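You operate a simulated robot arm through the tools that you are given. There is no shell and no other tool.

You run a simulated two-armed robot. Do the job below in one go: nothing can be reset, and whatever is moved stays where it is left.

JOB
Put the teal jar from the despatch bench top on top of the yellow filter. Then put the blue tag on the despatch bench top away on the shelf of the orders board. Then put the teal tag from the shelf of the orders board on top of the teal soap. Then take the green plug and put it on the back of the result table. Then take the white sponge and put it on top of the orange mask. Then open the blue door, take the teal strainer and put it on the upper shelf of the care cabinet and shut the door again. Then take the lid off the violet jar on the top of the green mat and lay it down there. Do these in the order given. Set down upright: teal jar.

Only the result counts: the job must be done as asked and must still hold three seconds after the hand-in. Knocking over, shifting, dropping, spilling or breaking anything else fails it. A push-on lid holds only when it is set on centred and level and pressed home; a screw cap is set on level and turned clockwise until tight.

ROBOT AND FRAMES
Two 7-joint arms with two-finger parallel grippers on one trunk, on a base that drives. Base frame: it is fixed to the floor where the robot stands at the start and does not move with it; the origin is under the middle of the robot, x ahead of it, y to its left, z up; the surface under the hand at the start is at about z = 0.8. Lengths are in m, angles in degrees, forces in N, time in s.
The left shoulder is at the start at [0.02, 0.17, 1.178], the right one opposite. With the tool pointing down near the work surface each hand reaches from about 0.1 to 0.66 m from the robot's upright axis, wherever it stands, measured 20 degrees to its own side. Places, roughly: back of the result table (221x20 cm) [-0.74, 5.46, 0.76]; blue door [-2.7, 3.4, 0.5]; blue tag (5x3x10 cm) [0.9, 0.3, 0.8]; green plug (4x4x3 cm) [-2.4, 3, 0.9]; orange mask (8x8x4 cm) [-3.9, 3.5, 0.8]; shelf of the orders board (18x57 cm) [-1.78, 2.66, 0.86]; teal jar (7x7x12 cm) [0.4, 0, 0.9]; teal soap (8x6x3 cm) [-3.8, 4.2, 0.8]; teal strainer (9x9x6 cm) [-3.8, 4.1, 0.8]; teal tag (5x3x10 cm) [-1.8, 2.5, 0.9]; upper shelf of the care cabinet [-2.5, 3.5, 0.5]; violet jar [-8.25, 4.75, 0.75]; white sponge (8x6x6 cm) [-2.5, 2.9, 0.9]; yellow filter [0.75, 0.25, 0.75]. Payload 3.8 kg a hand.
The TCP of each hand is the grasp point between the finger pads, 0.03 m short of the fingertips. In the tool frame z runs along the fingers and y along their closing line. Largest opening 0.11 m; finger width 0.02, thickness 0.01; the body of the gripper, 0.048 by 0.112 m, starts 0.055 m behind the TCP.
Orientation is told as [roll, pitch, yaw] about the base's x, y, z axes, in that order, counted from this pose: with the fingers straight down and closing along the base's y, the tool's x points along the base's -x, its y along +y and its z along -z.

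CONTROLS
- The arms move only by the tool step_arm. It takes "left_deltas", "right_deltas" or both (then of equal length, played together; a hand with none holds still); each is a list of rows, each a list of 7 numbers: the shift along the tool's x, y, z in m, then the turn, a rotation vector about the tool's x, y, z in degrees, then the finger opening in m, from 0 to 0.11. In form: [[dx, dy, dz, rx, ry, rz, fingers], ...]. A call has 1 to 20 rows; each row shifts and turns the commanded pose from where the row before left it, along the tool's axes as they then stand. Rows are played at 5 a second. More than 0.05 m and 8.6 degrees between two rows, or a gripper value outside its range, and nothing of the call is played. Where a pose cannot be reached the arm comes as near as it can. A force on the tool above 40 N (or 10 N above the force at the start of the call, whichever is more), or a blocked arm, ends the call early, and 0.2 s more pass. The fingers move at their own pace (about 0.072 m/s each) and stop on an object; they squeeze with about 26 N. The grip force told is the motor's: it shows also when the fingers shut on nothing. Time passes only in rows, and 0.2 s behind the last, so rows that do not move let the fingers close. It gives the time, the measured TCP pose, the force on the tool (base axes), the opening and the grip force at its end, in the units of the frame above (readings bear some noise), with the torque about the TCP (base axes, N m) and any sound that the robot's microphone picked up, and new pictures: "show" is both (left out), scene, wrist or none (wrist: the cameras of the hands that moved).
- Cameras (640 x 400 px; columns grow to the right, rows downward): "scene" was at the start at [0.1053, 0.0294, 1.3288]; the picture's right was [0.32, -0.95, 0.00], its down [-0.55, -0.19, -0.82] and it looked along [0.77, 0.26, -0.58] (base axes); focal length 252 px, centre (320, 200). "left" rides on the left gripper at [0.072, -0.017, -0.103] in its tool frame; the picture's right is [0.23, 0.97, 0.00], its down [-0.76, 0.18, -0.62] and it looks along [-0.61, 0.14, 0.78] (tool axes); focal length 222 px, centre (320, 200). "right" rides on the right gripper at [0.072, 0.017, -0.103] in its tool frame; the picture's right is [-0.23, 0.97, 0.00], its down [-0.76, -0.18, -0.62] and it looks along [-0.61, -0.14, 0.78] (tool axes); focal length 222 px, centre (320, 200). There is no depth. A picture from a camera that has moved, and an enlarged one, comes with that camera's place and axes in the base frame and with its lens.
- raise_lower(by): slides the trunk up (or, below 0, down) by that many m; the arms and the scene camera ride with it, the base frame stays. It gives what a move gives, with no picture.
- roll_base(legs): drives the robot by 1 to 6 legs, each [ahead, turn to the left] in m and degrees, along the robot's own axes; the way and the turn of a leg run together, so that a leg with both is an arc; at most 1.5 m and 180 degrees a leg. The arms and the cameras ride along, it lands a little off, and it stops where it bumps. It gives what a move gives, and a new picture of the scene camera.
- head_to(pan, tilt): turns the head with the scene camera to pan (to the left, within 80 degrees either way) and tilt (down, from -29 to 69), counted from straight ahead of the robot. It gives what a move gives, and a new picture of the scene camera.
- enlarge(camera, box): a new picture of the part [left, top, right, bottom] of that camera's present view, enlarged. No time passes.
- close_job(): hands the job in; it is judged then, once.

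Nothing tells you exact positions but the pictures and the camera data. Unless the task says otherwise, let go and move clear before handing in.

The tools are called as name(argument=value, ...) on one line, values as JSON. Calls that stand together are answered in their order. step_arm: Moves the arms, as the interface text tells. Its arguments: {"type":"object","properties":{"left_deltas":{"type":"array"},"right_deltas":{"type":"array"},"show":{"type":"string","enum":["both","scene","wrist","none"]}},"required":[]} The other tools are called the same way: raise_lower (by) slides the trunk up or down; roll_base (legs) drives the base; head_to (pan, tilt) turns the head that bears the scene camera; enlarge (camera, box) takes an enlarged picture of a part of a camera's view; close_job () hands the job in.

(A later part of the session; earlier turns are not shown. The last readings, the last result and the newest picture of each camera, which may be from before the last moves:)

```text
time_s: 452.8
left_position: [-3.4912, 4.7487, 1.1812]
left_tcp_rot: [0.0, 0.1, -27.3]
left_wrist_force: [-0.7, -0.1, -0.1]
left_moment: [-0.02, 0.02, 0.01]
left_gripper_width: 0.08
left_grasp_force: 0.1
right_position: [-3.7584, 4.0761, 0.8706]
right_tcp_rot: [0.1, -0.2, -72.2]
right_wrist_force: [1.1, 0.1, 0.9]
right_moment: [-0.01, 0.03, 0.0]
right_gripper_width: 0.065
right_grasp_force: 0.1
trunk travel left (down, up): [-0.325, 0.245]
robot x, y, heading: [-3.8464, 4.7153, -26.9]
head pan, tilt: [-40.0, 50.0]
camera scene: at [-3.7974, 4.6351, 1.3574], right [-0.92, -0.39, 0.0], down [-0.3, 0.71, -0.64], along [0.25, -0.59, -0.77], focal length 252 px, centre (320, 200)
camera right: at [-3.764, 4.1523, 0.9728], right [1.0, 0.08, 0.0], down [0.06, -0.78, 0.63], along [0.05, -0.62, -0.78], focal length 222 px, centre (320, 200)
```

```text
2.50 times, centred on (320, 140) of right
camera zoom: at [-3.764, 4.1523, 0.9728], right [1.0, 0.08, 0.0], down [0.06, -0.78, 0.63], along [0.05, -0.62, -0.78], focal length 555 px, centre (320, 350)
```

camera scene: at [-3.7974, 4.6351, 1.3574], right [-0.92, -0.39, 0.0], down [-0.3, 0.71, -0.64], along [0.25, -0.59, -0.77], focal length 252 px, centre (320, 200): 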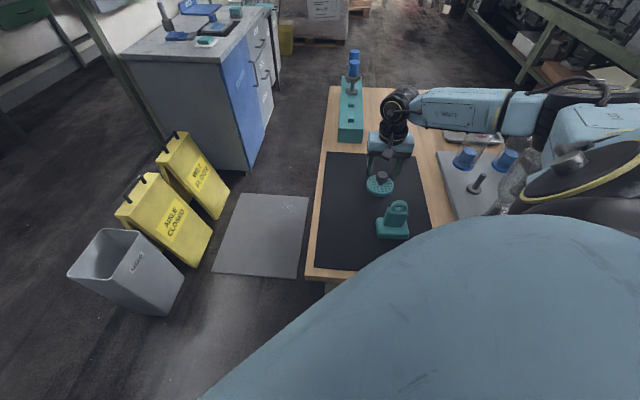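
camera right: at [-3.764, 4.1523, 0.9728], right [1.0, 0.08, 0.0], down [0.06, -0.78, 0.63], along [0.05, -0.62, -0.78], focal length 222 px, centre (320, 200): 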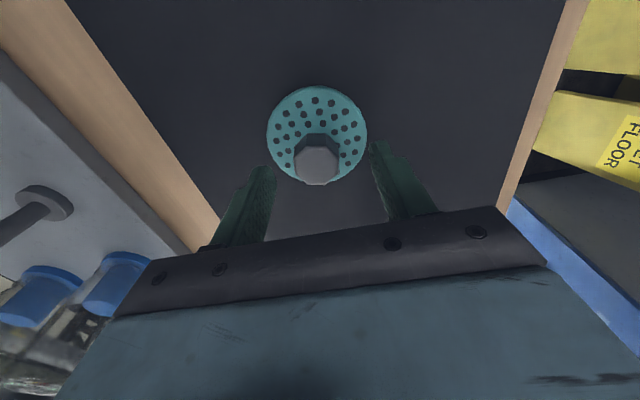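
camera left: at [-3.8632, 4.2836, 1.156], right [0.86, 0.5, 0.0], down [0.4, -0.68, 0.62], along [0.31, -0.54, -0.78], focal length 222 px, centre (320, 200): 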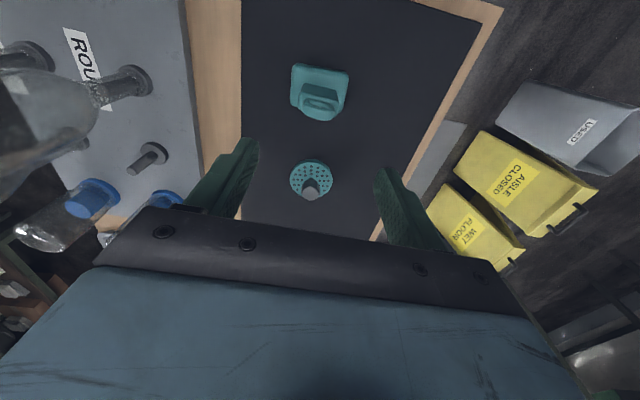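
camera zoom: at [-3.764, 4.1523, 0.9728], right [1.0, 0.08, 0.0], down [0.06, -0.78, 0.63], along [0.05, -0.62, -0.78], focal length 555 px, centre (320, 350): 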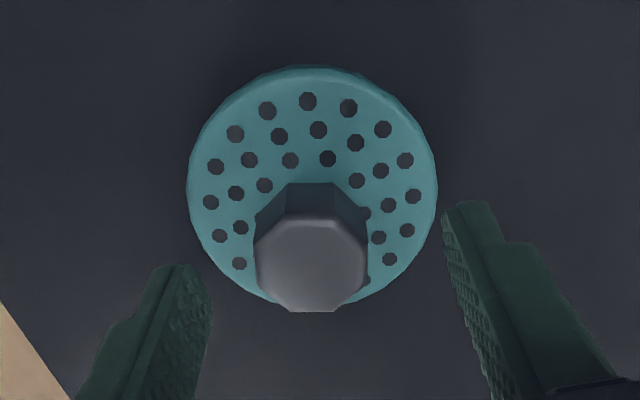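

step_arm(right_deltas=[[0.003, -0.001, 0.013, 0, 0, 0, 0.065], [0, 0, 0.012, 0, 0, 0, 0.065], [0, 0, 0, 0, 0, 0, 0.065], [0, 0, 0, 0, 0, 0, 0.015], [0, 0, 0, 0, 0, 0, 0.015], [0, 0, 0, 0, 0, 0, 0.015], [0, 0, 0, 0, 0, 0, 0.015]], show="wrist")

```text
time_s: 454.4
left_position: [-3.491, 4.7486, 1.1821]
left_tcp_rot: [0.1, 0.1, -27.4]
left_wrist_force: [-0.2, 0.5, -0.4]
left_moment: [-0.03, 0.03, 0.01]
left_gripper_width: 0.08
left_grasp_force: 0.0
right_position: [-3.7605, 4.079, 0.8459]
right_tcp_rot: [0.1, -0.2, -72.2]
right_wrist_force: [-0.1, -0.8, -0.6]
right_moment: [-0.06, 0.05, -0.05]
right_gripper_width: 0.0327
right_grasp_force: 25.7
trunk travel left (down, up): [-0.325, 0.245]
robot x, y, heading: [-3.8483, 4.7144, -27.1]
head pan, tilt: [-40.0, 50.0]
camera right: at [-3.7662, 4.1547, 0.9483], right [1.0, 0.08, 0.0], down [0.06, -0.78, 0.63], along [0.05, -0.62, -0.78], focal length 222 px, centre (320, 200)
```

right: 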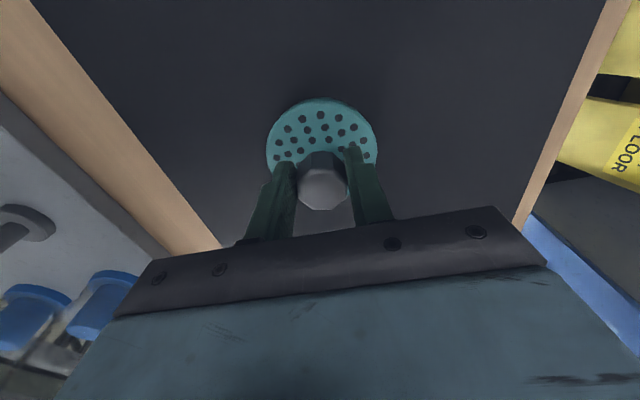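

The strainer is gripped by its knob. I lift it straight up and draw the arm back, then drive to the cabinet.

step_arm(right_deltas=[[0, 0, -0.02, 0, 0, 0, 0.015], [0, 0, -0.04, 0, 0, 0, 0.015], [0, 0, -0.045, 0, 0, 0, 0.015], [0, 0, -0.045, 0, 0, 0, 0.015], [0, 0, -0.045, 0, 0, 0, 0.015], [0, 0, -0.045, 0, 0, 0, 0.015], [0.0234, 0.0345, 0, 0, 0, 0, 0.015], [0.0234, 0.0345, 0, 0, 0, 0, 0.015], [0.0234, 0.0345, 0, 0, 0, 0, 0.015], [0.0234, 0.0345, 0, 0, 0, 0, 0.015], [0.0234, 0.0345, 0, 0, 0, 0, 0.015], [0.0234, 0.0345, 0, 0, 0, 0, 0.015], [0.0234, 0.0345, 0, 0, 0, 0, 0.015], [0, 0, 0, 0, 0, -7.5, 0.015], [0, 0, 0, 0, 0, -7.5, 0.015], [0, 0, 0, 0, 0, -7.5, 0.015], [0, 0, 0, 0, 0, -7.5, 0.015], [0, 0, 0, 0, 0, -7.5, 0.015], [0, 0, 0, 0, 0, -7.5, 0.015]])

raise_lower(by=0.15)

```text
time_s: 458.4
left_position: [-3.4905, 4.7486, 1.1828]
left_tcp_rot: [0.0, 0.1, -27.3]
left_wrist_force: [-0.7, -0.2, -0.7]
left_moment: [0.01, -0.03, 0.0]
left_gripper_width: 0.0802
left_grasp_force: 0.2
right_position: [-3.5811, 4.3116, 1.086]
right_tcp_rot: [0.0, -0.2, -27.0]
right_wrist_force: [-0.2, 0.1, -1.5]
right_moment: [0.03, -0.03, 0.03]
right_gripper_width: 0.0326
right_grasp_force: 26.4
trunk travel left (down, up): [-0.325, 0.245]
robot x, y, heading: [-3.8516, 4.7157, -27.2]
head pan, tilt: [-40.0, 50.0]
camera scene: at [-3.7972, 4.6349, 1.3573], right [-0.92, -0.39, 0.0], down [-0.3, 0.71, -0.64], along [0.25, -0.59, -0.77], focal length 252 px, centre (320, 200)
camera right: at [-3.6376, 4.3596, 1.1879], right [0.65, 0.76, 0.0], down [0.6, -0.5, 0.63], along [0.48, -0.4, -0.78], focal length 222 px, centre (320, 200)
```

scene: 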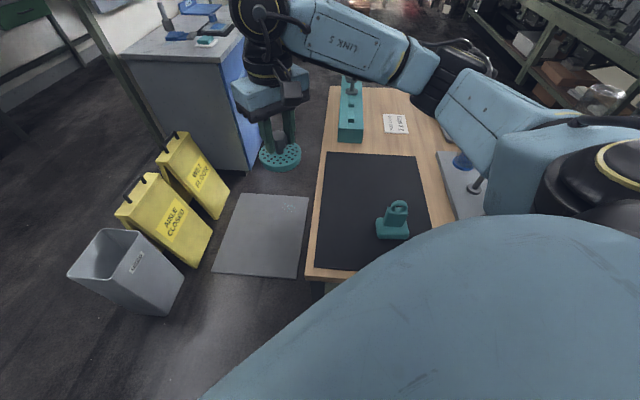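
right: 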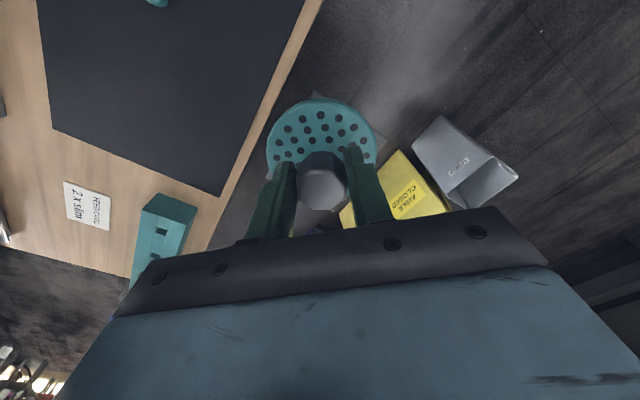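

```text
time_s: 460.1
left_position: [-3.4912, 4.7491, 1.3327]
left_tcp_rot: [-0.1, 0.2, -27.3]
left_wrist_force: [0.3, 0.2, -0.2]
left_moment: [-0.06, -0.03, 0.01]
left_gripper_width: 0.0802
left_grasp_force: 0.0
right_position: [-3.5818, 4.3108, 1.2352]
right_tcp_rot: [-0.1, -0.3, -27.3]
right_wrist_force: [0.0, 0.2, -1.0]
right_moment: [0.04, -0.01, -0.01]
right_gripper_width: 0.0323
right_grasp_force: 26.1
trunk travel left (down, up): [-0.475, 0.095]
robot x, y, heading: [-3.8479, 4.7163, -26.9]
head pan, tilt: [-40.0, 50.0]
```

roll_base(legs=[[-0.5, 0], [0, -135.3], [0.82, 0], [0, 90], [1.2, 0], [1.1, 0]])

roll_base(legs=[[0, 90], [1.2, 0]])

head_to(pan=0, tilt=45)

```text
time_s: 487.4
left_position: [-4.0894, 2.2837, 1.3308]
left_tcp_rot: [0.0, 0.1, -71.9]
left_wrist_force: [0.1, -0.1, -0.3]
left_moment: [-0.01, 0.03, -0.03]
left_gripper_width: 0.0803
left_grasp_force: 0.0
right_position: [-4.4628, 2.0354, 1.2347]
right_tcp_rot: [-0.1, -0.2, -71.7]
right_wrist_force: [-0.4, 0.7, -1.3]
right_moment: [0.0, -0.01, 0.03]
right_gripper_width: 0.0325
right_grasp_force: 25.9
trunk travel left (down, up): [-0.475, 0.095]
robot x, y, heading: [-4.3683, 2.51, -71.5]
head pan, tilt: [-40.0, 50.0]
camera scene: at [-4.3891, 2.419, 1.5073], right [-0.93, 0.37, 0.0], down [0.28, 0.71, -0.64], along [-0.24, -0.6, -0.77], focal length 252 px, centre (320, 200)
```

scene: 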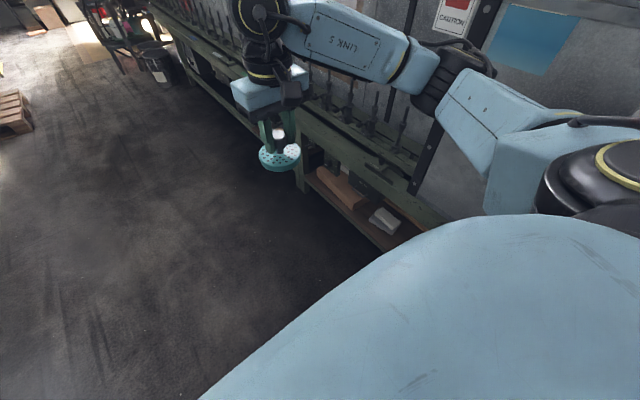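

```text
time_s: 497.4
left_position: [-3.0194, 3.1782, 1.3325]
left_tcp_rot: [-0.1, 0.2, 18.8]
left_wrist_force: [-0.1, -0.4, -0.2]
left_moment: [-0.02, -0.01, 0.03]
left_gripper_width: 0.08
left_grasp_force: 0.0
right_position: [-2.7655, 2.8078, 1.2366]
right_tcp_rot: [-0.1, -0.2, 18.8]
right_wrist_force: [-1.2, -0.3, -1.6]
right_moment: [-0.02, 0.0, -0.02]
right_gripper_width: 0.0327
right_grasp_force: 26.3
trunk travel left (down, up): [-0.475, 0.095]
robot x, y, heading: [-3.2387, 2.8969, 18.7]
head pan, tilt: [-40.0, 50.0]
camera scene: at [-3.1487, 2.878, 1.5073], right [-0.36, -0.93, 0.0], down [-0.71, 0.28, -0.64], along [0.6, -0.23, -0.77], focal length 252 px, centre (320, 200)
```

scene: 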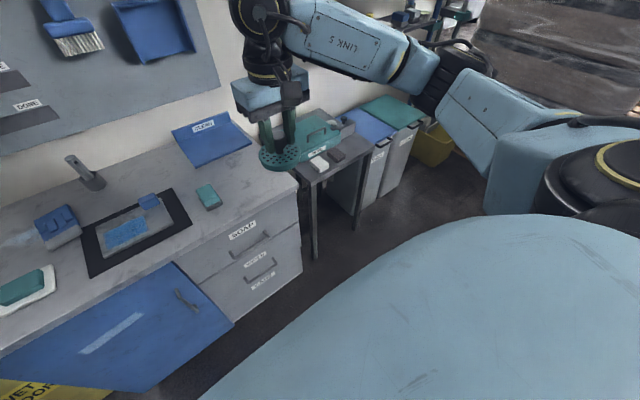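

```text
time_s: 498.4
left_position: [-3.0183, 3.1772, 1.3318]
left_tcp_rot: [-0.1, 0.2, 18.7]
left_wrist_force: [0.8, 0.4, 0.7]
left_moment: [0.01, 0.02, 0.01]
left_gripper_width: 0.0801
left_grasp_force: 0.1
right_position: [-2.7654, 2.808, 1.2347]
right_tcp_rot: [0.0, -0.2, 18.8]
right_wrist_force: [0.5, -1.0, -0.2]
right_moment: [-0.01, 0.03, 0.0]
right_gripper_width: 0.0327
right_grasp_force: 26.1
trunk travel left (down, up): [-0.475, 0.095]
robot x, y, heading: [-3.2435, 2.8983, 18.8]
head pan, tilt: [0.0, 45.0]
camera scene: at [-3.1436, 2.932, 1.5142], right [0.32, -0.95, 0.0], down [-0.67, -0.23, -0.71], along [0.67, 0.23, -0.71], focal length 252 px, centre (320, 200)
```

scene: 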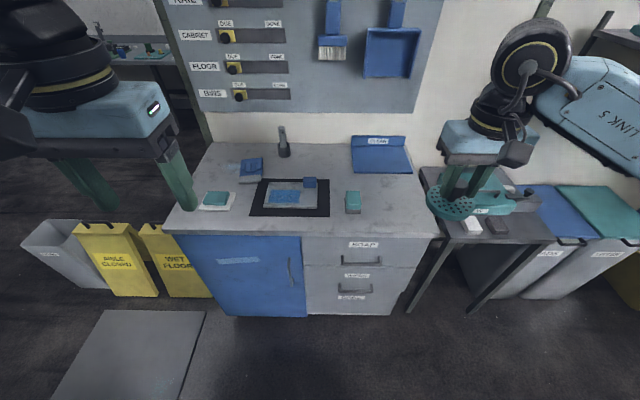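

I'll set the strainer down temporarily on the cabinet top (where the sponge was), so I can open the door and later take it at a slant. First roll closer and lower.

roll_base(legs=[[0.17, 0]])

raise_lower(by=-0.2)

step_arm(right_deltas=[[-0.0327, -0.0025, 0, 0, 0, 0, 0.015], [-0.0327, -0.0025, 0, 0, 0, 0, 0.015], [-0.0327, -0.0025, 0, 0, 0, 0, 0.015], [-0.0327, -0.0025, 0, 0, 0, 0, 0.015], [0, 0, 0.04, 0, 0, 0, 0.015], [0, 0, 0.03, 0, 0, 0, 0.015], [0, 0, 0, 0, 0, 0, 0.015]])

```text
time_s: 499.9
left_position: [-2.8605, 3.233, 1.3331]
left_tcp_rot: [0.0, 0.2, 18.7]
left_wrist_force: [1.1, 0.5, -0.1]
left_moment: [0.02, 0.03, 0.02]
left_gripper_width: 0.0802
left_grasp_force: 0.0
right_position: [-2.6082, 2.8632, 1.2355]
right_tcp_rot: [-0.3, 0.0, 18.7]
right_wrist_force: [0.4, 0.1, -1.2]
right_moment: [-0.07, 0.03, 0.01]
right_gripper_width: 0.0327
right_grasp_force: 26.6
trunk travel left (down, up): [-0.475, 0.095]
robot x, y, heading: [-3.0819, 2.9505, 18.9]
head pan, tilt: [0.0, 45.0]
camera scene: at [-2.9853, 2.9865, 1.5142], right [0.33, -0.95, 0.0], down [-0.67, -0.23, -0.71], along [0.67, 0.23, -0.71], focal length 252 px, centre (320, 200)
```

scene: 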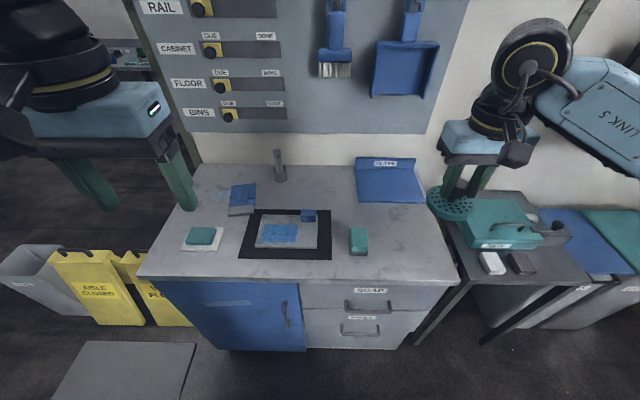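

```text
time_s: 502.0
left_position: [-2.8608, 3.232, 1.1319]
left_tcp_rot: [0.0, 0.1, 18.7]
left_wrist_force: [1.4, 0.9, 0.1]
left_moment: [0.01, -0.01, 0.01]
left_gripper_width: 0.0798
left_grasp_force: 0.1
right_position: [-2.6073, 2.8626, 1.0357]
right_tcp_rot: [-0.1, -0.3, 18.8]
right_wrist_force: [-0.6, -0.5, -0.8]
right_moment: [0.01, 0.02, 0.03]
right_gripper_width: 0.0329
right_grasp_force: 25.3
trunk travel left (down, up): [-0.275, 0.295]
robot x, y, heading: [-3.0849, 2.949, 19.0]
head pan, tilt: [0.0, 45.0]
```

```text
time_s: 503.6
left_position: [-2.8613, 3.232, 1.1323]
left_tcp_rot: [-0.1, 0.1, 18.6]
left_wrist_force: [0.8, 0.1, 0.3]
left_moment: [-0.03, -0.01, 0.01]
left_gripper_width: 0.0799
left_grasp_force: 0.1
right_position: [-2.4815, 2.8954, 0.9649]
right_tcp_rot: [0.0, -0.2, 18.9]
right_wrist_force: [-0.9, -0.4, -1.7]
right_moment: [-0.04, 0.0, -0.02]
right_gripper_width: 0.0327
right_grasp_force: 26.0
trunk travel left (down, up): [-0.275, 0.295]
robot x, y, heading: [-3.0815, 2.9507, 19.0]
head pan, tilt: [0.0, 45.0]
camera scene: at [-2.986, 2.9862, 1.3143], right [0.33, -0.95, 0.0], down [-0.67, -0.23, -0.71], along [0.67, 0.23, -0.71], focal length 252 px, centre (320, 200)
camera right: at [-2.5561, 2.8894, 1.0678], right [-0.1, 0.99, 0.0], down [0.78, 0.08, 0.63], along [0.62, 0.06, -0.78], focal length 222 px, centre (320, 200)
```

scene: 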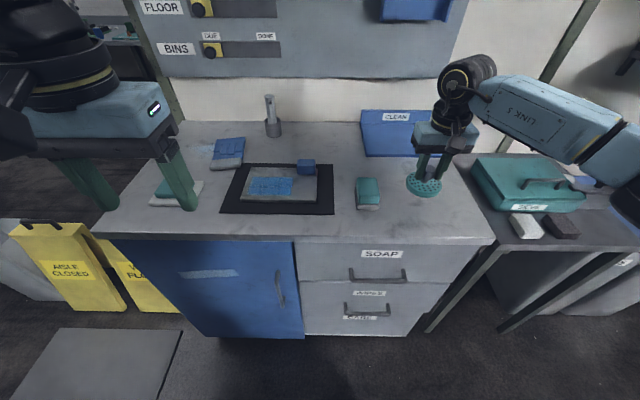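
right: 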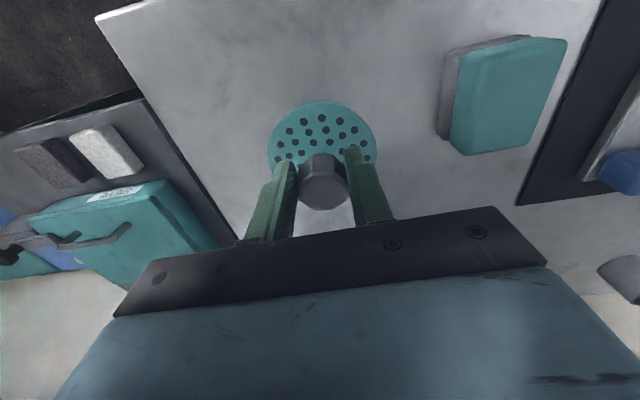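

The spot is free. I lower gently and release the strainer there.

step_arm(right_deltas=[[0, 0, 0.025, 0, 0, 0, 0.015], [0, 0, 0.015, 0, 0, 0, 0.015], [0, 0, 0.004, 0, 0, 0, 0.015], [0, 0, 0, 0, 0, 0, 0.015]], show="none")

step_arm(right_deltas=[[0, 0, 0.003, 0, 0, 0, 0.015], [0, 0, 0.002, 0, 0, 0, 0.015]], show="none")

step_arm(right_deltas=[[0, 0, 0.002, 0, 0, 0, 0.015], [0, 0, 0.001, 0, 0, 0, 0.015]], show="none")

```text
time_s: 504.6
left_position: [-2.8604, 3.2325, 1.1326]
left_tcp_rot: [0.0, 0.1, 18.8]
left_wrist_force: [-1.0, 0.4, 0.9]
left_moment: [-0.04, 0.03, 0.01]
left_gripper_width: 0.08
left_grasp_force: 0.0
right_position: [-2.4814, 2.8959, 0.9215]
right_tcp_rot: [0.0, -0.2, 18.8]
right_wrist_force: [0.7, -1.2, -0.9]
right_moment: [0.0, 0.0, 0.0]
right_gripper_width: 0.0326
right_grasp_force: 26.2
trunk travel left (down, up): [-0.275, 0.295]
robot x, y, heading: [-3.0819, 2.9481, 18.9]
head pan, tilt: [0.0, 45.0]
```

```text
time_s: 505.2
left_position: [-2.8634, 3.2305, 1.1331]
left_tcp_rot: [0.0, 0.1, 18.7]
left_wrist_force: [0.5, 0.3, 0.1]
left_moment: [0.0, 0.02, -0.03]
left_gripper_width: 0.0801
left_grasp_force: 0.0
right_position: [-2.4804, 2.8961, 0.9208]
right_tcp_rot: [0.0, -0.5, 18.9]
right_wrist_force: [-0.8, -2.4, 20.3]
right_moment: [-0.16, 0.24, -0.04]
right_gripper_width: 0.0324
right_grasp_force: 26.5
trunk travel left (down, up): [-0.275, 0.295]
robot x, y, heading: [-3.0851, 2.951, 18.8]
head pan, tilt: [0.0, 45.0]
```

```text
time_s: 505.8
left_position: [-2.8621, 3.2307, 1.1323]
left_tcp_rot: [0.1, 0.1, 18.7]
left_wrist_force: [-0.5, -0.4, -0.3]
left_moment: [-0.03, -0.03, -0.04]
left_gripper_width: 0.0798
left_grasp_force: 0.1
right_position: [-2.4802, 2.8956, 0.9166]
right_tcp_rot: [0.0, -0.5, 18.9]
right_wrist_force: [4.0, -2.1, 21.8]
right_moment: [0.01, -0.36, -0.05]
right_gripper_width: 0.0327
right_grasp_force: 26.0
trunk travel left (down, up): [-0.275, 0.295]
robot x, y, heading: [-3.0843, 2.9501, 19.1]
head pan, tilt: [0.0, 45.0]
```

step_arm(right_deltas=[[0, 0, -0.004, 0, 0, 0, 0.015], [0, 0, 0, 0, 0, 0, 0.04], [0, 0, 0, 0, 0, 0, 0.06], [0, 0, 0, 0, 0, 0, 0.06], [0, 0, -0.02, 0, 0, 0, 0.06], [0, 0, -0.03, 0, 0, 0, 0.06], [0, 0, -0.04, 0, 0, 0, 0.06], [0, 0, -0.045, 0, 0, 0, 0.06], [0.03, -0.035, 0, 0, 0, 0, 0.06], [0.03, -0.035, 0, 0, 0, 0, 0.06], [0.03, -0.035, 0, 0, 0, 0, 0.06], [0.03, -0.035, 0, 0, 0, 0, 0.06]], show="none")

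head_to(pan=20, tilt=50)

enlarge(camera="scene", box=[260, 180, 480, 360])

```text
time_s: 508.4
left_position: [-2.8619, 3.2321, 1.1335]
left_tcp_rot: [0.1, 0.1, 18.7]
left_wrist_force: [-0.9, -0.2, -0.1]
left_moment: [-0.01, -0.01, 0.0]
left_gripper_width: 0.0798
left_grasp_force: 0.0
right_position: [-2.55, 2.7215, 1.0525]
right_tcp_rot: [-0.1, -0.1, 19.0]
right_wrist_force: [-0.7, 0.2, -0.1]
right_moment: [-0.01, -0.05, -0.02]
right_gripper_width: 0.0603
right_grasp_force: 0.1
trunk travel left (down, up): [-0.275, 0.295]
robot x, y, heading: [-3.0806, 2.9523, 18.9]
head pan, tilt: [0.0, 45.0]
```

```text
time_s: 509.3
left_position: [-2.8616, 3.2323, 1.1327]
left_tcp_rot: [0.1, 0.1, 18.7]
left_wrist_force: [-0.4, 0.0, 0.8]
left_moment: [0.0, -0.02, -0.01]
left_gripper_width: 0.0798
left_grasp_force: 0.0
right_position: [-2.5486, 2.7246, 1.0519]
right_tcp_rot: [-0.1, -0.3, 18.8]
right_wrist_force: [0.0, 0.3, -0.2]
right_moment: [0.05, -0.01, 0.02]
right_gripper_width: 0.0599
right_grasp_force: 0.0
trunk travel left (down, up): [-0.275, 0.295]
robot x, y, heading: [-3.0818, 2.954, 19.0]
head pan, tilt: [20.0, 50.0]
camera scene: at [-3.0031, 3.0082, 1.3074], right [0.63, -0.78, 0.0], down [-0.6, -0.48, -0.64], along [0.5, 0.4, -0.77], focal length 252 px, centre (320, 200)
```

scene: 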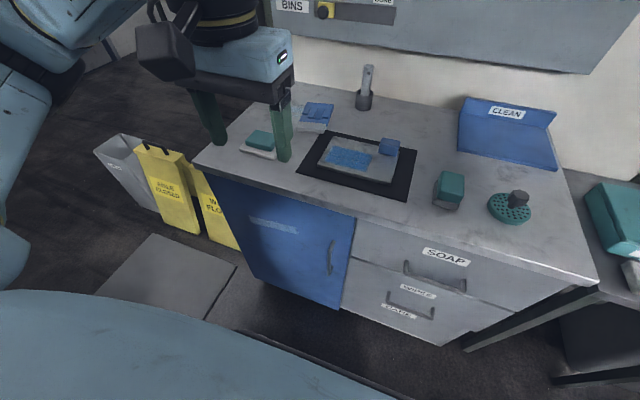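

```text
2.22 times, centred on (370, 270) of scene
camera zoom: at [-3.0031, 3.0082, 1.3074], right [0.63, -0.78, 0.0], down [-0.6, -0.48, -0.64], along [0.5, 0.4, -0.77], focal length 560 px, centre (209, 44)
```

zoom: 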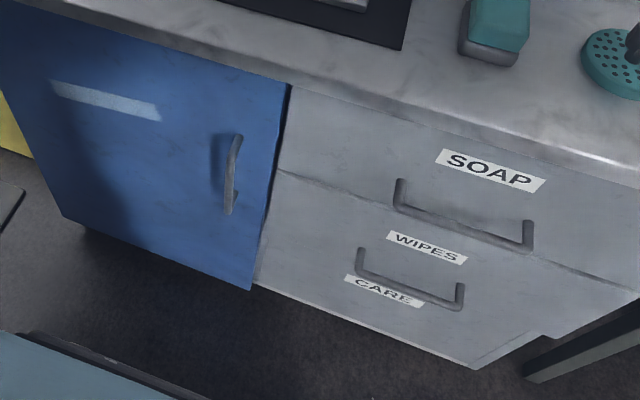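

The strainer is parked on the counter. The handle is a vertical bow at about b-side 3.87, z 0.51–0.73; the door hinges on its left. I move the base back out of the door's swing first.

roll_base(legs=[[0, 60], [-0.18, 0], [0, -61]])

head_to(pan=20, tilt=45)

enlarge(camera="scene", box=[220, 150, 440, 330])

```text
time_s: 516.1
left_position: [-2.8922, 3.0535, 1.1318]
left_tcp_rot: [0.1, 0.1, 18.6]
left_wrist_force: [0.9, 0.5, -0.2]
left_moment: [-0.02, 0.03, 0.01]
left_gripper_width: 0.0801
left_grasp_force: 0.0
right_position: [-2.5831, 2.5438, 1.0522]
right_tcp_rot: [0.0, -0.1, 18.7]
right_wrist_force: [-0.4, 0.3, -0.1]
right_moment: [-0.02, 0.01, 0.04]
right_gripper_width: 0.0601
right_grasp_force: 0.0
trunk travel left (down, up): [-0.275, 0.295]
robot x, y, heading: [-3.115, 2.773, 18.7]
head pan, tilt: [20.0, 50.0]
camera scene: at [-3.0356, 2.8298, 1.3074], right [0.63, -0.78, 0.0], down [-0.6, -0.48, -0.64], along [0.5, 0.4, -0.77], focal length 252 px, centre (320, 200)
```

scene: 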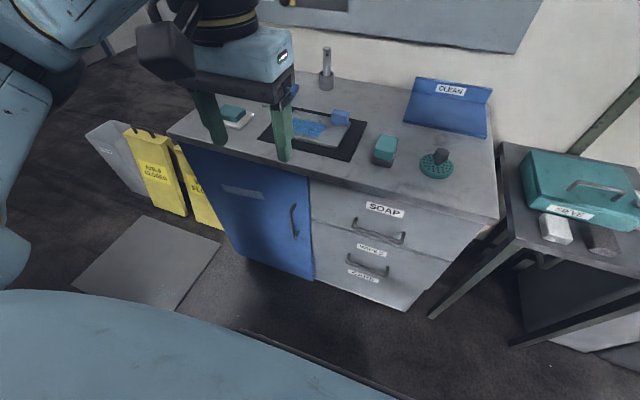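

```text
time_s: 516.8
left_position: [-2.8926, 3.0531, 1.1316]
left_tcp_rot: [0.1, 0.1, 18.5]
left_wrist_force: [0.3, 0.4, -0.2]
left_moment: [-0.01, 0.01, 0.03]
left_gripper_width: 0.0799
left_grasp_force: 0.0
right_position: [-2.583, 2.5431, 1.0521]
right_tcp_rot: [0.0, -0.2, 18.6]
right_wrist_force: [-0.1, -0.1, 0.2]
right_moment: [0.02, 0.01, 0.01]
right_gripper_width: 0.0601
right_grasp_force: 0.1
trunk travel left (down, up): [-0.275, 0.295]
robot x, y, heading: [-3.1152, 2.7748, 18.8]
head pan, tilt: [20.0, 45.0]
camera scene: at [-3.0322, 2.8327, 1.3142], right [0.63, -0.78, 0.0], down [-0.55, -0.44, -0.71], along [0.55, 0.44, -0.71], focal length 252 px, centre (320, 200)
```

scene: 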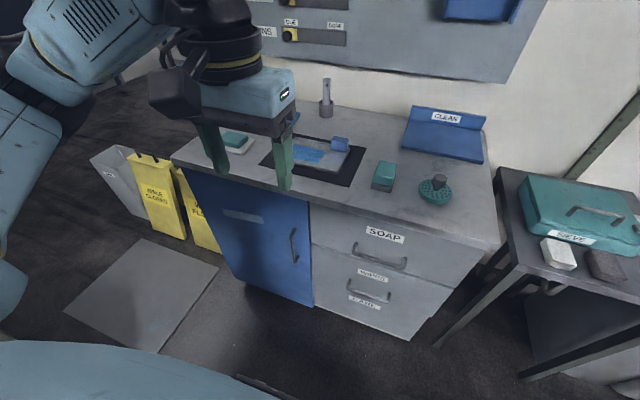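

```text
2.22 times, centred on (330, 240) of scene
camera zoom: at [-3.0322, 2.8327, 1.3142], right [0.63, -0.78, 0.0], down [-0.55, -0.44, -0.71], along [0.55, 0.44, -0.71], focal length 560 px, centre (298, 111)
```

zoom: 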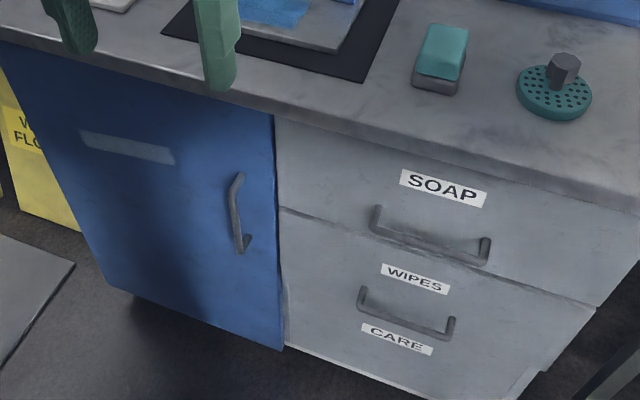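

I tuck the right hand back, lower the trunk, and tilt the left hand forward 45° for the handle.

step_arm(right_deltas=[[0.04, 0, -0.025, 0, 0, 0, 0.06], [0.04, 0, -0.025, 0, 0, 0, 0.06], [0.04, 0, -0.025, 0, 0, 0, 0.06], [0.04, 0, -0.025, 0, 0, 0, 0.06], [0, 0, 0, 0, 0, 0, 0.06]], show="none")

raise_lower(by=-0.18)

step_arm(left_deltas=[[0, 0, 0, 0, -7.5, 0, 0.07], [0, 0, 0, 0, -7.5, 0, 0.07], [0, 0, 0, 0, -7.5, 0, 0.07], [0, 0, 0, 0, -7.5, 0, 0.07], [0, 0, 0, 0, -7.5, 0, 0.07], [0, 0, 0, 0, -7.5, 0, 0.07], [0, 0, 0, 0, 0, 0, 0.07]])

```text
time_s: 518.0
left_position: [-2.8931, 3.0527, 1.1318]
left_tcp_rot: [0.0, 0.1, 18.4]
left_wrist_force: [0.8, 0.4, -1.5]
left_moment: [-0.03, 0.02, 0.03]
left_gripper_width: 0.0802
left_grasp_force: 0.1
right_position: [-2.7359, 2.4926, 1.1502]
right_tcp_rot: [0.0, -0.1, 18.6]
right_wrist_force: [0.3, -0.3, 1.0]
right_moment: [-0.02, 0.01, -0.01]
right_gripper_width: 0.0599
right_grasp_force: 0.1
trunk travel left (down, up): [-0.275, 0.295]
robot x, y, heading: [-3.1158, 2.7753, 18.8]
head pan, tilt: [20.0, 45.0]
```

```text
time_s: 520.0
left_position: [-2.8931, 3.0534, 0.9518]
left_tcp_rot: [0.0, 0.1, 18.6]
left_wrist_force: [-0.2, -0.4, 0.1]
left_moment: [0.0, 0.01, -0.05]
left_gripper_width: 0.0803
left_grasp_force: 0.1
right_position: [-2.7344, 2.4934, 0.9705]
right_tcp_rot: [0.1, -0.3, 18.6]
right_wrist_force: [-0.3, -0.4, -0.2]
right_moment: [-0.01, -0.04, 0.0]
right_gripper_width: 0.0599
right_grasp_force: 0.1
trunk travel left (down, up): [-0.095, 0.475]
robot x, y, heading: [-3.1174, 2.7725, 18.7]
head pan, tilt: [20.0, 45.0]
```

```text
time_s: 521.6
left_position: [-2.8314, 3.0576, 0.9887]
left_tcp_rot: [0.1, -44.8, 18.4]
left_wrist_force: [0.4, -0.3, -0.2]
left_moment: [0.0, 0.01, -0.01]
left_gripper_width: 0.07
left_grasp_force: 0.0
left hand out of reach, approached as far as the arm can: row 4, 5, 6
right_position: [-2.7334, 2.4936, 0.9705]
right_tcp_rot: [0.0, -0.2, 18.5]
right_wrist_force: [0.5, 0.2, 0.6]
right_moment: [0.01, -0.01, 0.0]
right_gripper_width: 0.0599
right_grasp_force: 0.0
trunk travel left (down, up): [-0.095, 0.475]
robot x, y, heading: [-3.1195, 2.7704, 18.8]
head pan, tilt: [20.0, 45.0]
camera scene: at [-3.0323, 2.8327, 1.1343], right [0.63, -0.78, 0.0], down [-0.55, -0.44, -0.71], along [0.55, 0.44, -0.71], focal length 252 px, centre (320, 200)
camera left: at [-2.9433, 3.0001, 1.0121], right [-0.46, 0.87, -0.16], down [0.04, 0.2, 0.98], along [0.89, 0.45, -0.13], focal length 222 px, centre (320, 200)
```

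scene: 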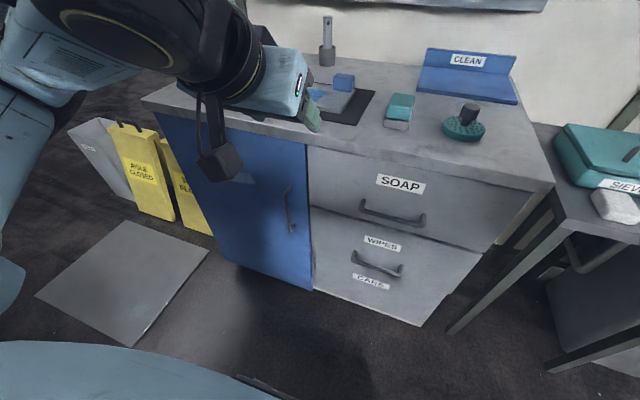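
left: 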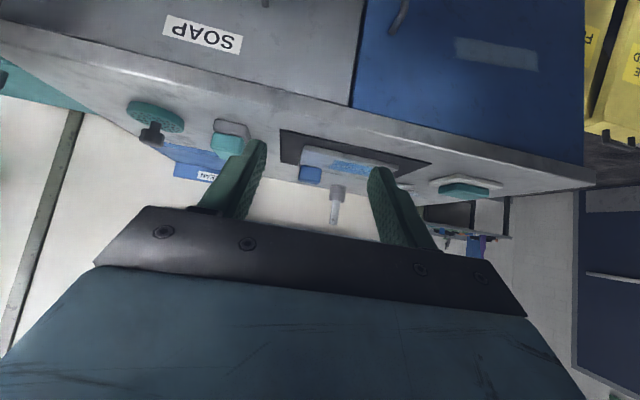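

step_arm(left_deltas=[[0.0152, 0.0098, 0.037, 0, 0, 0, 0.07], [0.0152, 0.0098, 0.037, 0, 0, 0, 0.07], [0.0152, 0.0098, 0.037, 0, 0, 0, 0.07], [0.0152, 0.0098, 0.037, 0, 0, 0, 0.07], [0.0152, 0.0098, 0.037, 0, 0, 0, 0.07], [0, 0, 0, 0, 0, 0, 0.07]], show="scene")

```text
time_s: 523.0
left_position: [-2.7707, 3.1281, 0.806]
left_tcp_rot: [0.1, -44.8, 18.4]
left_wrist_force: [-0.6, 0.9, -0.3]
left_moment: [-0.03, 0.03, 0.02]
left_gripper_width: 0.0702
left_grasp_force: 0.0
left hand out of reach, approached as far as the arm can: row 1
right_position: [-2.7336, 2.4944, 0.9703]
right_tcp_rot: [0.0, -0.3, 18.5]
right_wrist_force: [0.1, 0.2, 0.7]
right_moment: [-0.02, -0.02, 0.0]
right_gripper_width: 0.0602
right_grasp_force: 0.2
trunk travel left (down, up): [-0.095, 0.475]
robot x, y, heading: [-3.1185, 2.7727, 18.9]
head pan, tilt: [20.0, 45.0]
camera scene: at [-3.0322, 2.8327, 1.1343], right [0.63, -0.78, 0.0], down [-0.55, -0.44, -0.71], along [0.55, 0.44, -0.71], focal length 252 px, centre (320, 200)
```

scene: 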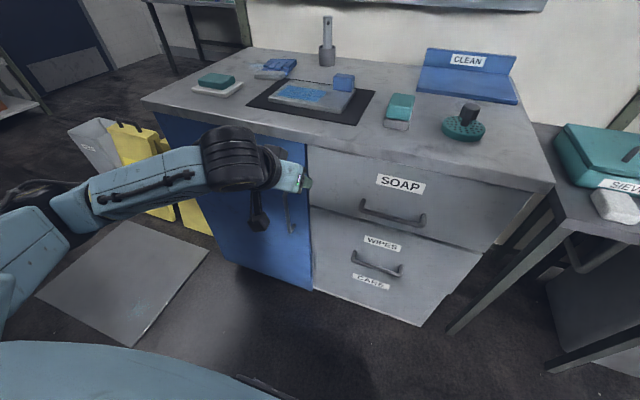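

step_arm(left_deltas=[[0.0263, 0.0107, 0.0263, 0, 0, 0, 0.07], [0.0263, 0.0107, 0.0263, 0, 0, 0, 0.07], [0.0263, 0.0107, 0.0263, 0, 0, 0, 0.07], [0.0263, 0.0107, 0.0263, 0, 0, 0, 0.07], [0.0263, 0.0107, 0.0263, 0, 0, 0, 0.07], [0, 0, 0, 0, 0, 0, 0.07]])

enlarge(camera="left", box=[200, 40, 440, 240])

```text
time_s: 524.4
left_position: [-2.7885, 3.1793, 0.62]
left_tcp_rot: [0.2, -44.8, 18.4]
left_wrist_force: [0.8, -0.2, 0.7]
left_moment: [0.02, 0.0, 0.01]
left_gripper_width: 0.0702
left_grasp_force: 0.0
right_position: [-2.7344, 2.494, 0.9704]
right_tcp_rot: [-0.2, -0.2, 18.6]
right_wrist_force: [0.0, -0.5, -0.4]
right_moment: [-0.02, 0.01, 0.02]
right_gripper_width: 0.0599
right_grasp_force: 0.1
trunk travel left (down, up): [-0.095, 0.475]
robot x, y, heading: [-3.1186, 2.7701, 18.8]
head pan, tilt: [20.0, 45.0]
camera scene: at [-3.0323, 2.8327, 1.1343], right [0.63, -0.78, 0.0], down [-0.55, -0.44, -0.71], along [0.55, 0.44, -0.71], focal length 252 px, centre (320, 200)
camera left: at [-2.8997, 3.1226, 0.6425], right [-0.46, 0.87, -0.16], down [0.04, 0.2, 0.98], along [0.89, 0.45, -0.13], focal length 222 px, centre (320, 200)
```

scene: 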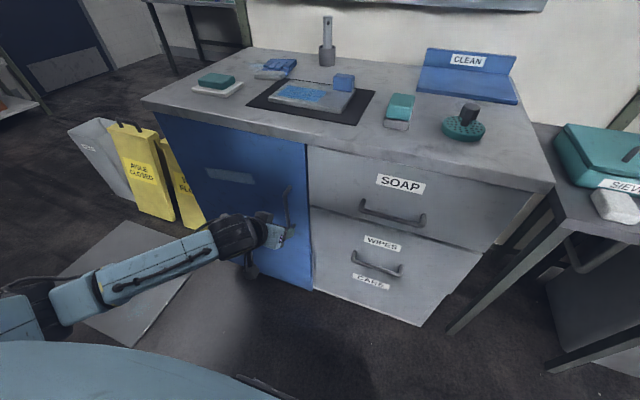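
left: 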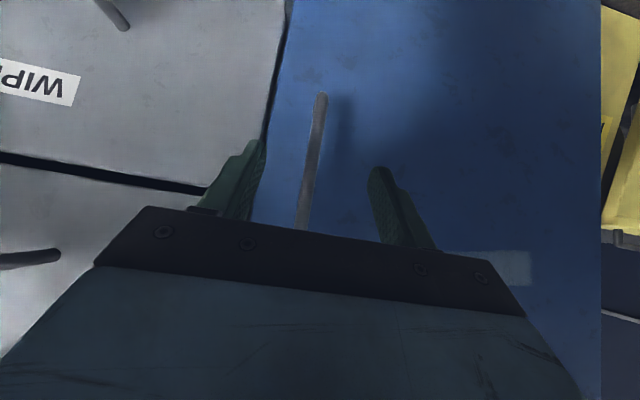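

```text
2.00 times, centred on (320, 140) of left
camera zoom: at [-2.8997, 3.1226, 0.6425], right [-0.46, 0.87, -0.16], down [0.04, 0.2, 0.98], along [0.89, 0.45, -0.13], focal length 444 px, centre (320, 320)
```

zoom: 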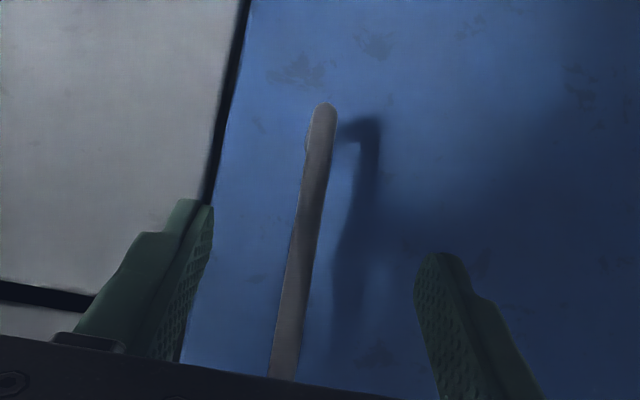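

The handle is between the open fingers. I advance towards it.

step_arm(left_deltas=[[-0.02, -0.003, 0.02, 0, 0, 0, 0.07], [-0.02, 0, 0.02, 0, 0, 0, 0.07], [0, 0, 0, 0, 0, 0, 0.07]], show="wrist")

step_arm(left_deltas=[[-0.008, 0, 0.008, 0, 0, 0, 0.07], [-0.006, 0, 0.006, 0, 0, 0, 0.07]], show="wrist")

```text
time_s: 525.2
left_position: [-2.7325, 3.195, 0.6199]
left_tcp_rot: [0.1, -44.9, 18.5]
left_wrist_force: [-0.7, -0.1, -0.9]
left_moment: [0.0, 0.02, 0.03]
left_gripper_width: 0.0701
left_grasp_force: 0.1
right_position: [-2.7337, 2.4929, 0.9706]
right_tcp_rot: [0.0, -0.2, 18.7]
right_wrist_force: [0.5, -0.2, 0.1]
right_moment: [-0.04, 0.01, 0.05]
right_gripper_width: 0.0601
right_grasp_force: 0.2
trunk travel left (down, up): [-0.095, 0.475]
robot x, y, heading: [-3.1169, 2.7756, 18.7]
head pan, tilt: [20.0, 45.0]
camera left: at [-2.8441, 3.138, 0.6426], right [-0.46, 0.87, -0.16], down [0.04, 0.2, 0.98], along [0.89, 0.45, -0.13], focal length 222 px, centre (320, 200)
```

left: 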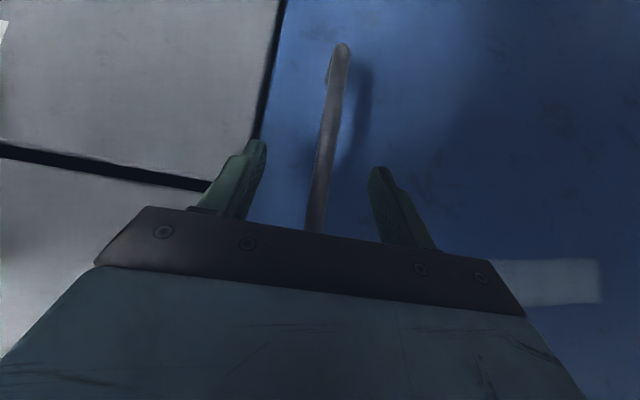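

```text
time_s: 525.8
left_position: [-2.7159, 3.1983, 0.6186]
left_tcp_rot: [0.0, -44.8, 18.4]
left_wrist_force: [-13.6, -4.0, 4.3]
left_moment: [-0.23, -0.01, -0.51]
left_gripper_width: 0.0694
left_grasp_force: 0.1
right_position: [-2.7342, 2.4934, 0.9711]
right_tcp_rot: [0.0, -0.3, 18.7]
right_wrist_force: [0.0, 0.2, 0.2]
right_moment: [-0.02, 0.0, 0.0]
right_gripper_width: 0.0602
right_grasp_force: 0.0
trunk travel left (down, up): [-0.095, 0.475]
robot x, y, heading: [-3.1155, 2.7733, 18.7]
head pan, tilt: [20.0, 45.0]
camera left: at [-2.8273, 3.1425, 0.6425], right [-0.46, 0.87, -0.16], down [0.04, 0.2, 0.98], along [0.89, 0.45, -0.13], focal length 222 px, centre (320, 200)
```

left: 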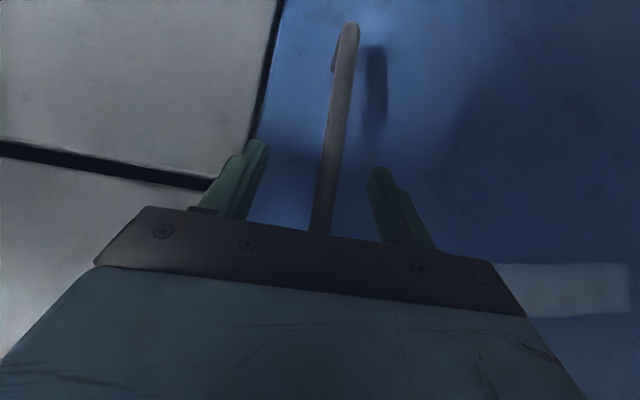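

The fingertips touch the door; I back off a few millimetres and close on the handle.

step_arm(left_deltas=[[0.004, 0, -0.004, 0, 0, 0, 0.07], [0, 0, 0, 0, 0, 0, 0.005], [0, 0, 0, 0, 0, 0, 0.005], [0, 0, 0, 0, 0, 0, 0.005], [0, 0, 0, 0, 0, 0, 0.005], [0, 0, 0, 0, 0, 0, 0.005]])

```text
time_s: 527.2
left_position: [-2.7196, 3.2007, 0.6197]
left_tcp_rot: [0.3, -44.9, 18.6]
left_wrist_force: [-2.2, 11.8, 3.4]
left_moment: [-0.42, 0.48, -0.04]
left_gripper_width: 0.0117
left_grasp_force: 45.2
right_position: [-2.735, 2.4953, 0.9706]
right_tcp_rot: [-0.1, -0.2, 18.6]
right_wrist_force: [0.0, -0.2, 0.5]
right_moment: [0.0, -0.02, 0.0]
right_gripper_width: 0.0601
right_grasp_force: 0.0
trunk travel left (down, up): [-0.095, 0.475]
robot x, y, heading: [-3.1157, 2.7747, 18.9]
head pan, tilt: [20.0, 45.0]
camera scene: at [-3.0326, 2.8334, 1.1343], right [0.63, -0.78, 0.0], down [-0.55, -0.44, -0.71], along [0.55, 0.44, -0.71], focal length 252 px, centre (320, 200)
camera left: at [-2.8314, 3.1432, 0.6431], right [-0.46, 0.87, -0.16], down [0.04, 0.2, 0.98], along [0.88, 0.45, -0.13], focal length 222 px, centre (320, 200)
```

scene: 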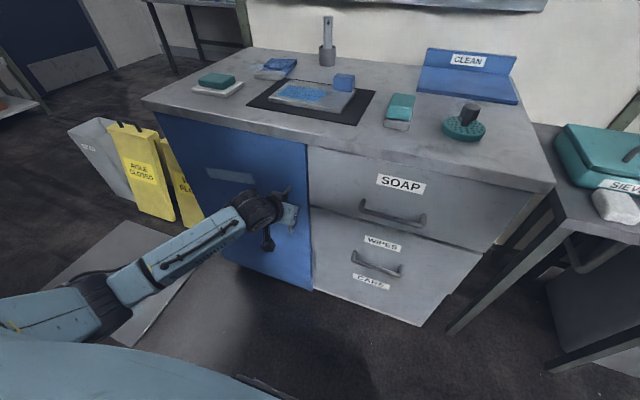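
left: 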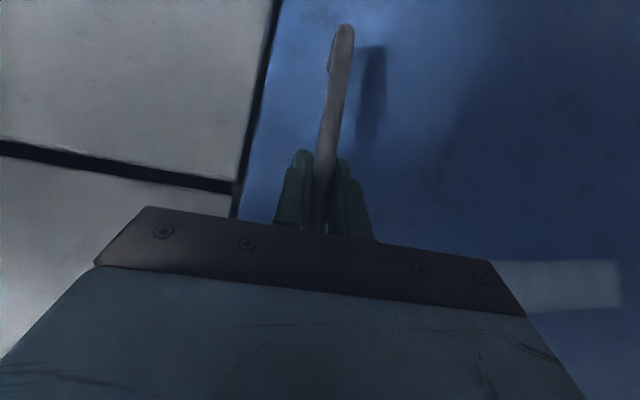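

The handle is gripped. I pull the door open along its arc, turning the hand with it.

step_arm(left_deltas=[[0.0167, 0.0022, -0.0167, 2.83, 0, 2.83, 0.005], [0.0167, 0.0022, -0.0167, 2.83, 0, 2.83, 0.005], [0.0167, 0.0022, -0.0167, 2.83, 0, 2.83, 0.005], [0, 0, 0, 0, 0, 0, 0.005]])

```text
time_s: 528.2
left_position: [-2.79, 3.1915, 0.6206]
left_tcp_rot: [0.4, -45.0, 6.4]
left_wrist_force: [-0.1, 31.4, 2.8]
left_moment: [-0.39, -0.22, -0.21]
left_gripper_width: 0.0118
left_grasp_force: 45.3
right_position: [-2.7341, 2.4955, 0.9719]
right_tcp_rot: [-0.1, -0.2, 18.6]
right_wrist_force: [0.3, 0.0, 0.3]
right_moment: [-0.01, -0.05, 0.01]
right_gripper_width: 0.0597
right_grasp_force: 0.0
trunk travel left (down, up): [-0.095, 0.475]
robot x, y, heading: [-3.1146, 2.7733, 19.1]
head pan, tilt: [20.0, 45.0]
camera scene: at [-3.0324, 2.8348, 1.1341], right [0.63, -0.78, 0.0], down [-0.55, -0.44, -0.71], along [0.55, 0.44, -0.71], focal length 252 px, centre (320, 200)
camera left: at [-2.9107, 3.1591, 0.643], right [-0.27, 0.95, -0.16], down [0.08, 0.18, 0.98], along [0.96, 0.26, -0.12], focal length 222 px, centre (320, 200)
```

scene: 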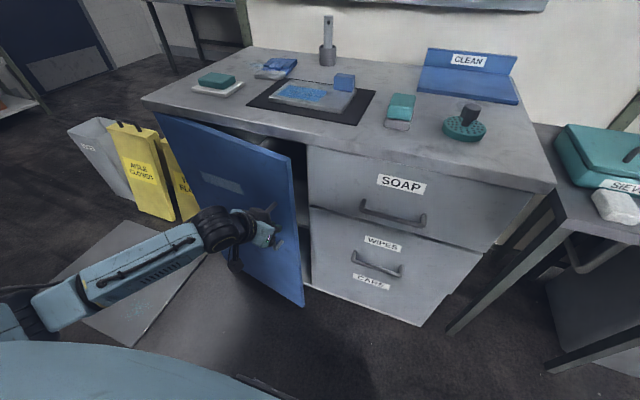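
left: 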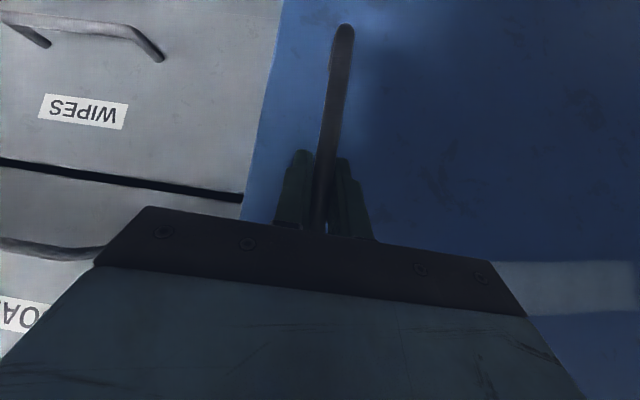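

step_arm(left_deltas=[[0, 0.008, 0, 0, 0, 0, 0.005], [0, 0.003, 0, 0, 0, 0, 0.005]], show="none")

step_arm(left_deltas=[[0.0167, 0.005, -0.0167, 2.83, 0, 2.83, 0.005], [0.0167, 0.005, -0.0167, 2.83, 0, 2.83, 0.005], [0, 0, 0, 0, 0, 0, 0.005]], show="scene")

```text
time_s: 528.8
left_position: [-2.7905, 3.1908, 0.6207]
left_tcp_rot: [-0.8, -44.9, 6.6]
left_wrist_force: [0.3, -15.3, 0.0]
left_moment: [1.14, -0.86, -0.11]
left_gripper_width: 0.0119
left_grasp_force: 44.7
right_position: [-2.7337, 2.4924, 0.9715]
right_tcp_rot: [0.0, -0.2, 18.6]
right_wrist_force: [-0.7, -0.7, 0.5]
right_moment: [-0.02, 0.0, 0.01]
right_gripper_width: 0.06
right_grasp_force: 0.2
trunk travel left (down, up): [-0.095, 0.475]
robot x, y, heading: [-3.1144, 2.7764, 18.7]
head pan, tilt: [20.0, 45.0]
```

```text
time_s: 529.3
left_position: [-2.8168, 3.192, 0.6206]
left_tcp_rot: [-1.2, -45.0, 2.1]
left_wrist_force: [0.2, -6.7, 6.3]
left_moment: [1.04, 0.41, 0.04]
left_gripper_width: 0.0121
left_grasp_force: 45.4
right_position: [-2.7343, 2.4939, 0.9715]
right_tcp_rot: [-0.1, -0.2, 18.6]
right_wrist_force: [0.2, 0.4, 0.3]
right_moment: [-0.02, -0.01, 0.03]
right_gripper_width: 0.06
right_grasp_force: 0.1
trunk travel left (down, up): [-0.095, 0.475]
robot x, y, heading: [-3.1149, 2.7732, 18.4]
head pan, tilt: [20.0, 45.0]
stopped in row 2 (left hand): the force on the tool passed its limit at 43 N (the readings are from after the stop); the commanded pose is now the measured one
camera scene: at [-3.0321, 2.8313, 1.1344], right [0.62, -0.78, 0.0], down [-0.55, -0.44, -0.71], along [0.55, 0.44, -0.71], focal length 252 px, centre (320, 200)
```

scene: 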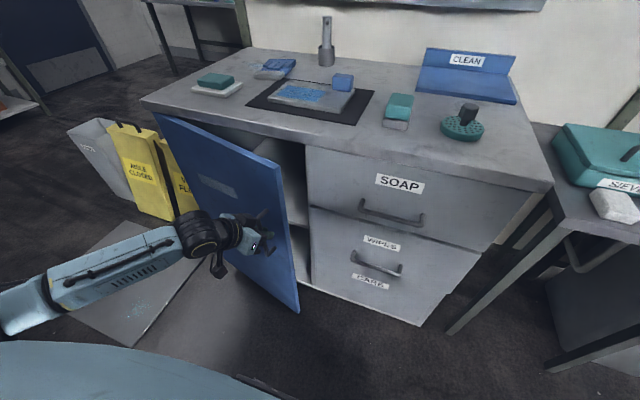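

The door is opening. I continue with smaller lateral correction.

step_arm(left_deltas=[[0.0167, 0.0035, -0.0167, 2.83, 0, 2.83, 0.005], [0.0167, 0.0035, -0.0167, 2.83, 0, 2.83, 0.005], [0, 0, 0, 0, 0, 0, 0.005]], show="none")

step_arm(left_deltas=[[0.0167, 0.0035, -0.0167, 2.83, 0, 2.83, 0.005], [0, 0, 0, 0, 0, 0, 0.005]], show="scene")

```text
time_s: 530.1
left_position: [-2.8654, 3.1969, 0.621]
left_tcp_rot: [-1.5, -45.1, -5.8]
left_wrist_force: [-3.8, -27.8, 6.0]
left_moment: [1.29, -0.32, 0.05]
left_gripper_width: 0.0119
left_grasp_force: 45.1
right_position: [-2.7341, 2.4912, 0.9706]
right_tcp_rot: [0.1, -0.3, 18.6]
right_wrist_force: [-0.5, 0.8, 0.3]
right_moment: [0.02, 0.01, -0.01]
right_gripper_width: 0.0599
right_grasp_force: 0.0
trunk travel left (down, up): [-0.095, 0.475]
robot x, y, heading: [-3.1137, 2.7725, 18.7]
head pan, tilt: [20.0, 45.0]
```

```text
time_s: 530.8
left_position: [-2.888, 3.2019, 0.6206]
left_tcp_rot: [-1.7, -45.4, -9.9]
left_wrist_force: [-2.2, -8.6, 5.7]
left_moment: [1.22, 0.11, -0.12]
left_gripper_width: 0.0122
left_grasp_force: 45.3
right_position: [-2.734, 2.492, 0.9715]
right_tcp_rot: [0.0, -0.2, 18.6]
right_wrist_force: [0.0, 0.0, -0.4]
right_moment: [0.02, -0.01, 0.04]
right_gripper_width: 0.0602
right_grasp_force: 0.1
trunk travel left (down, up): [-0.095, 0.475]
robot x, y, heading: [-3.1151, 2.7706, 18.5]
head pan, tilt: [20.0, 45.0]
stopped in row 2 (left hand): the force on the tool passed its limit at 40 N (the readings are from after the stop); the commanded pose is now the measured one
camera scene: at [-3.0325, 2.8309, 1.1344], right [0.62, -0.78, 0.0], down [-0.55, -0.44, -0.71], along [0.55, 0.44, -0.71], focal length 252 px, centre (320, 200)
```

scene: 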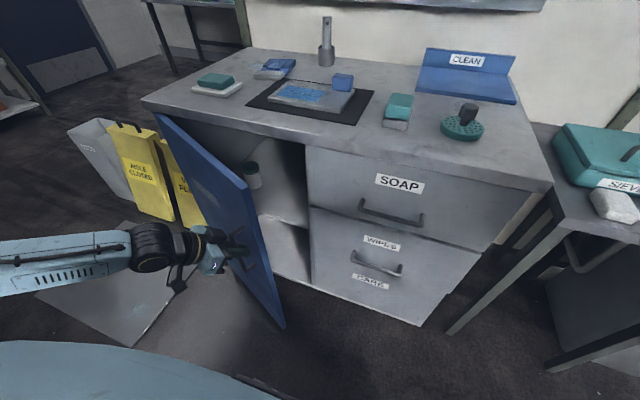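

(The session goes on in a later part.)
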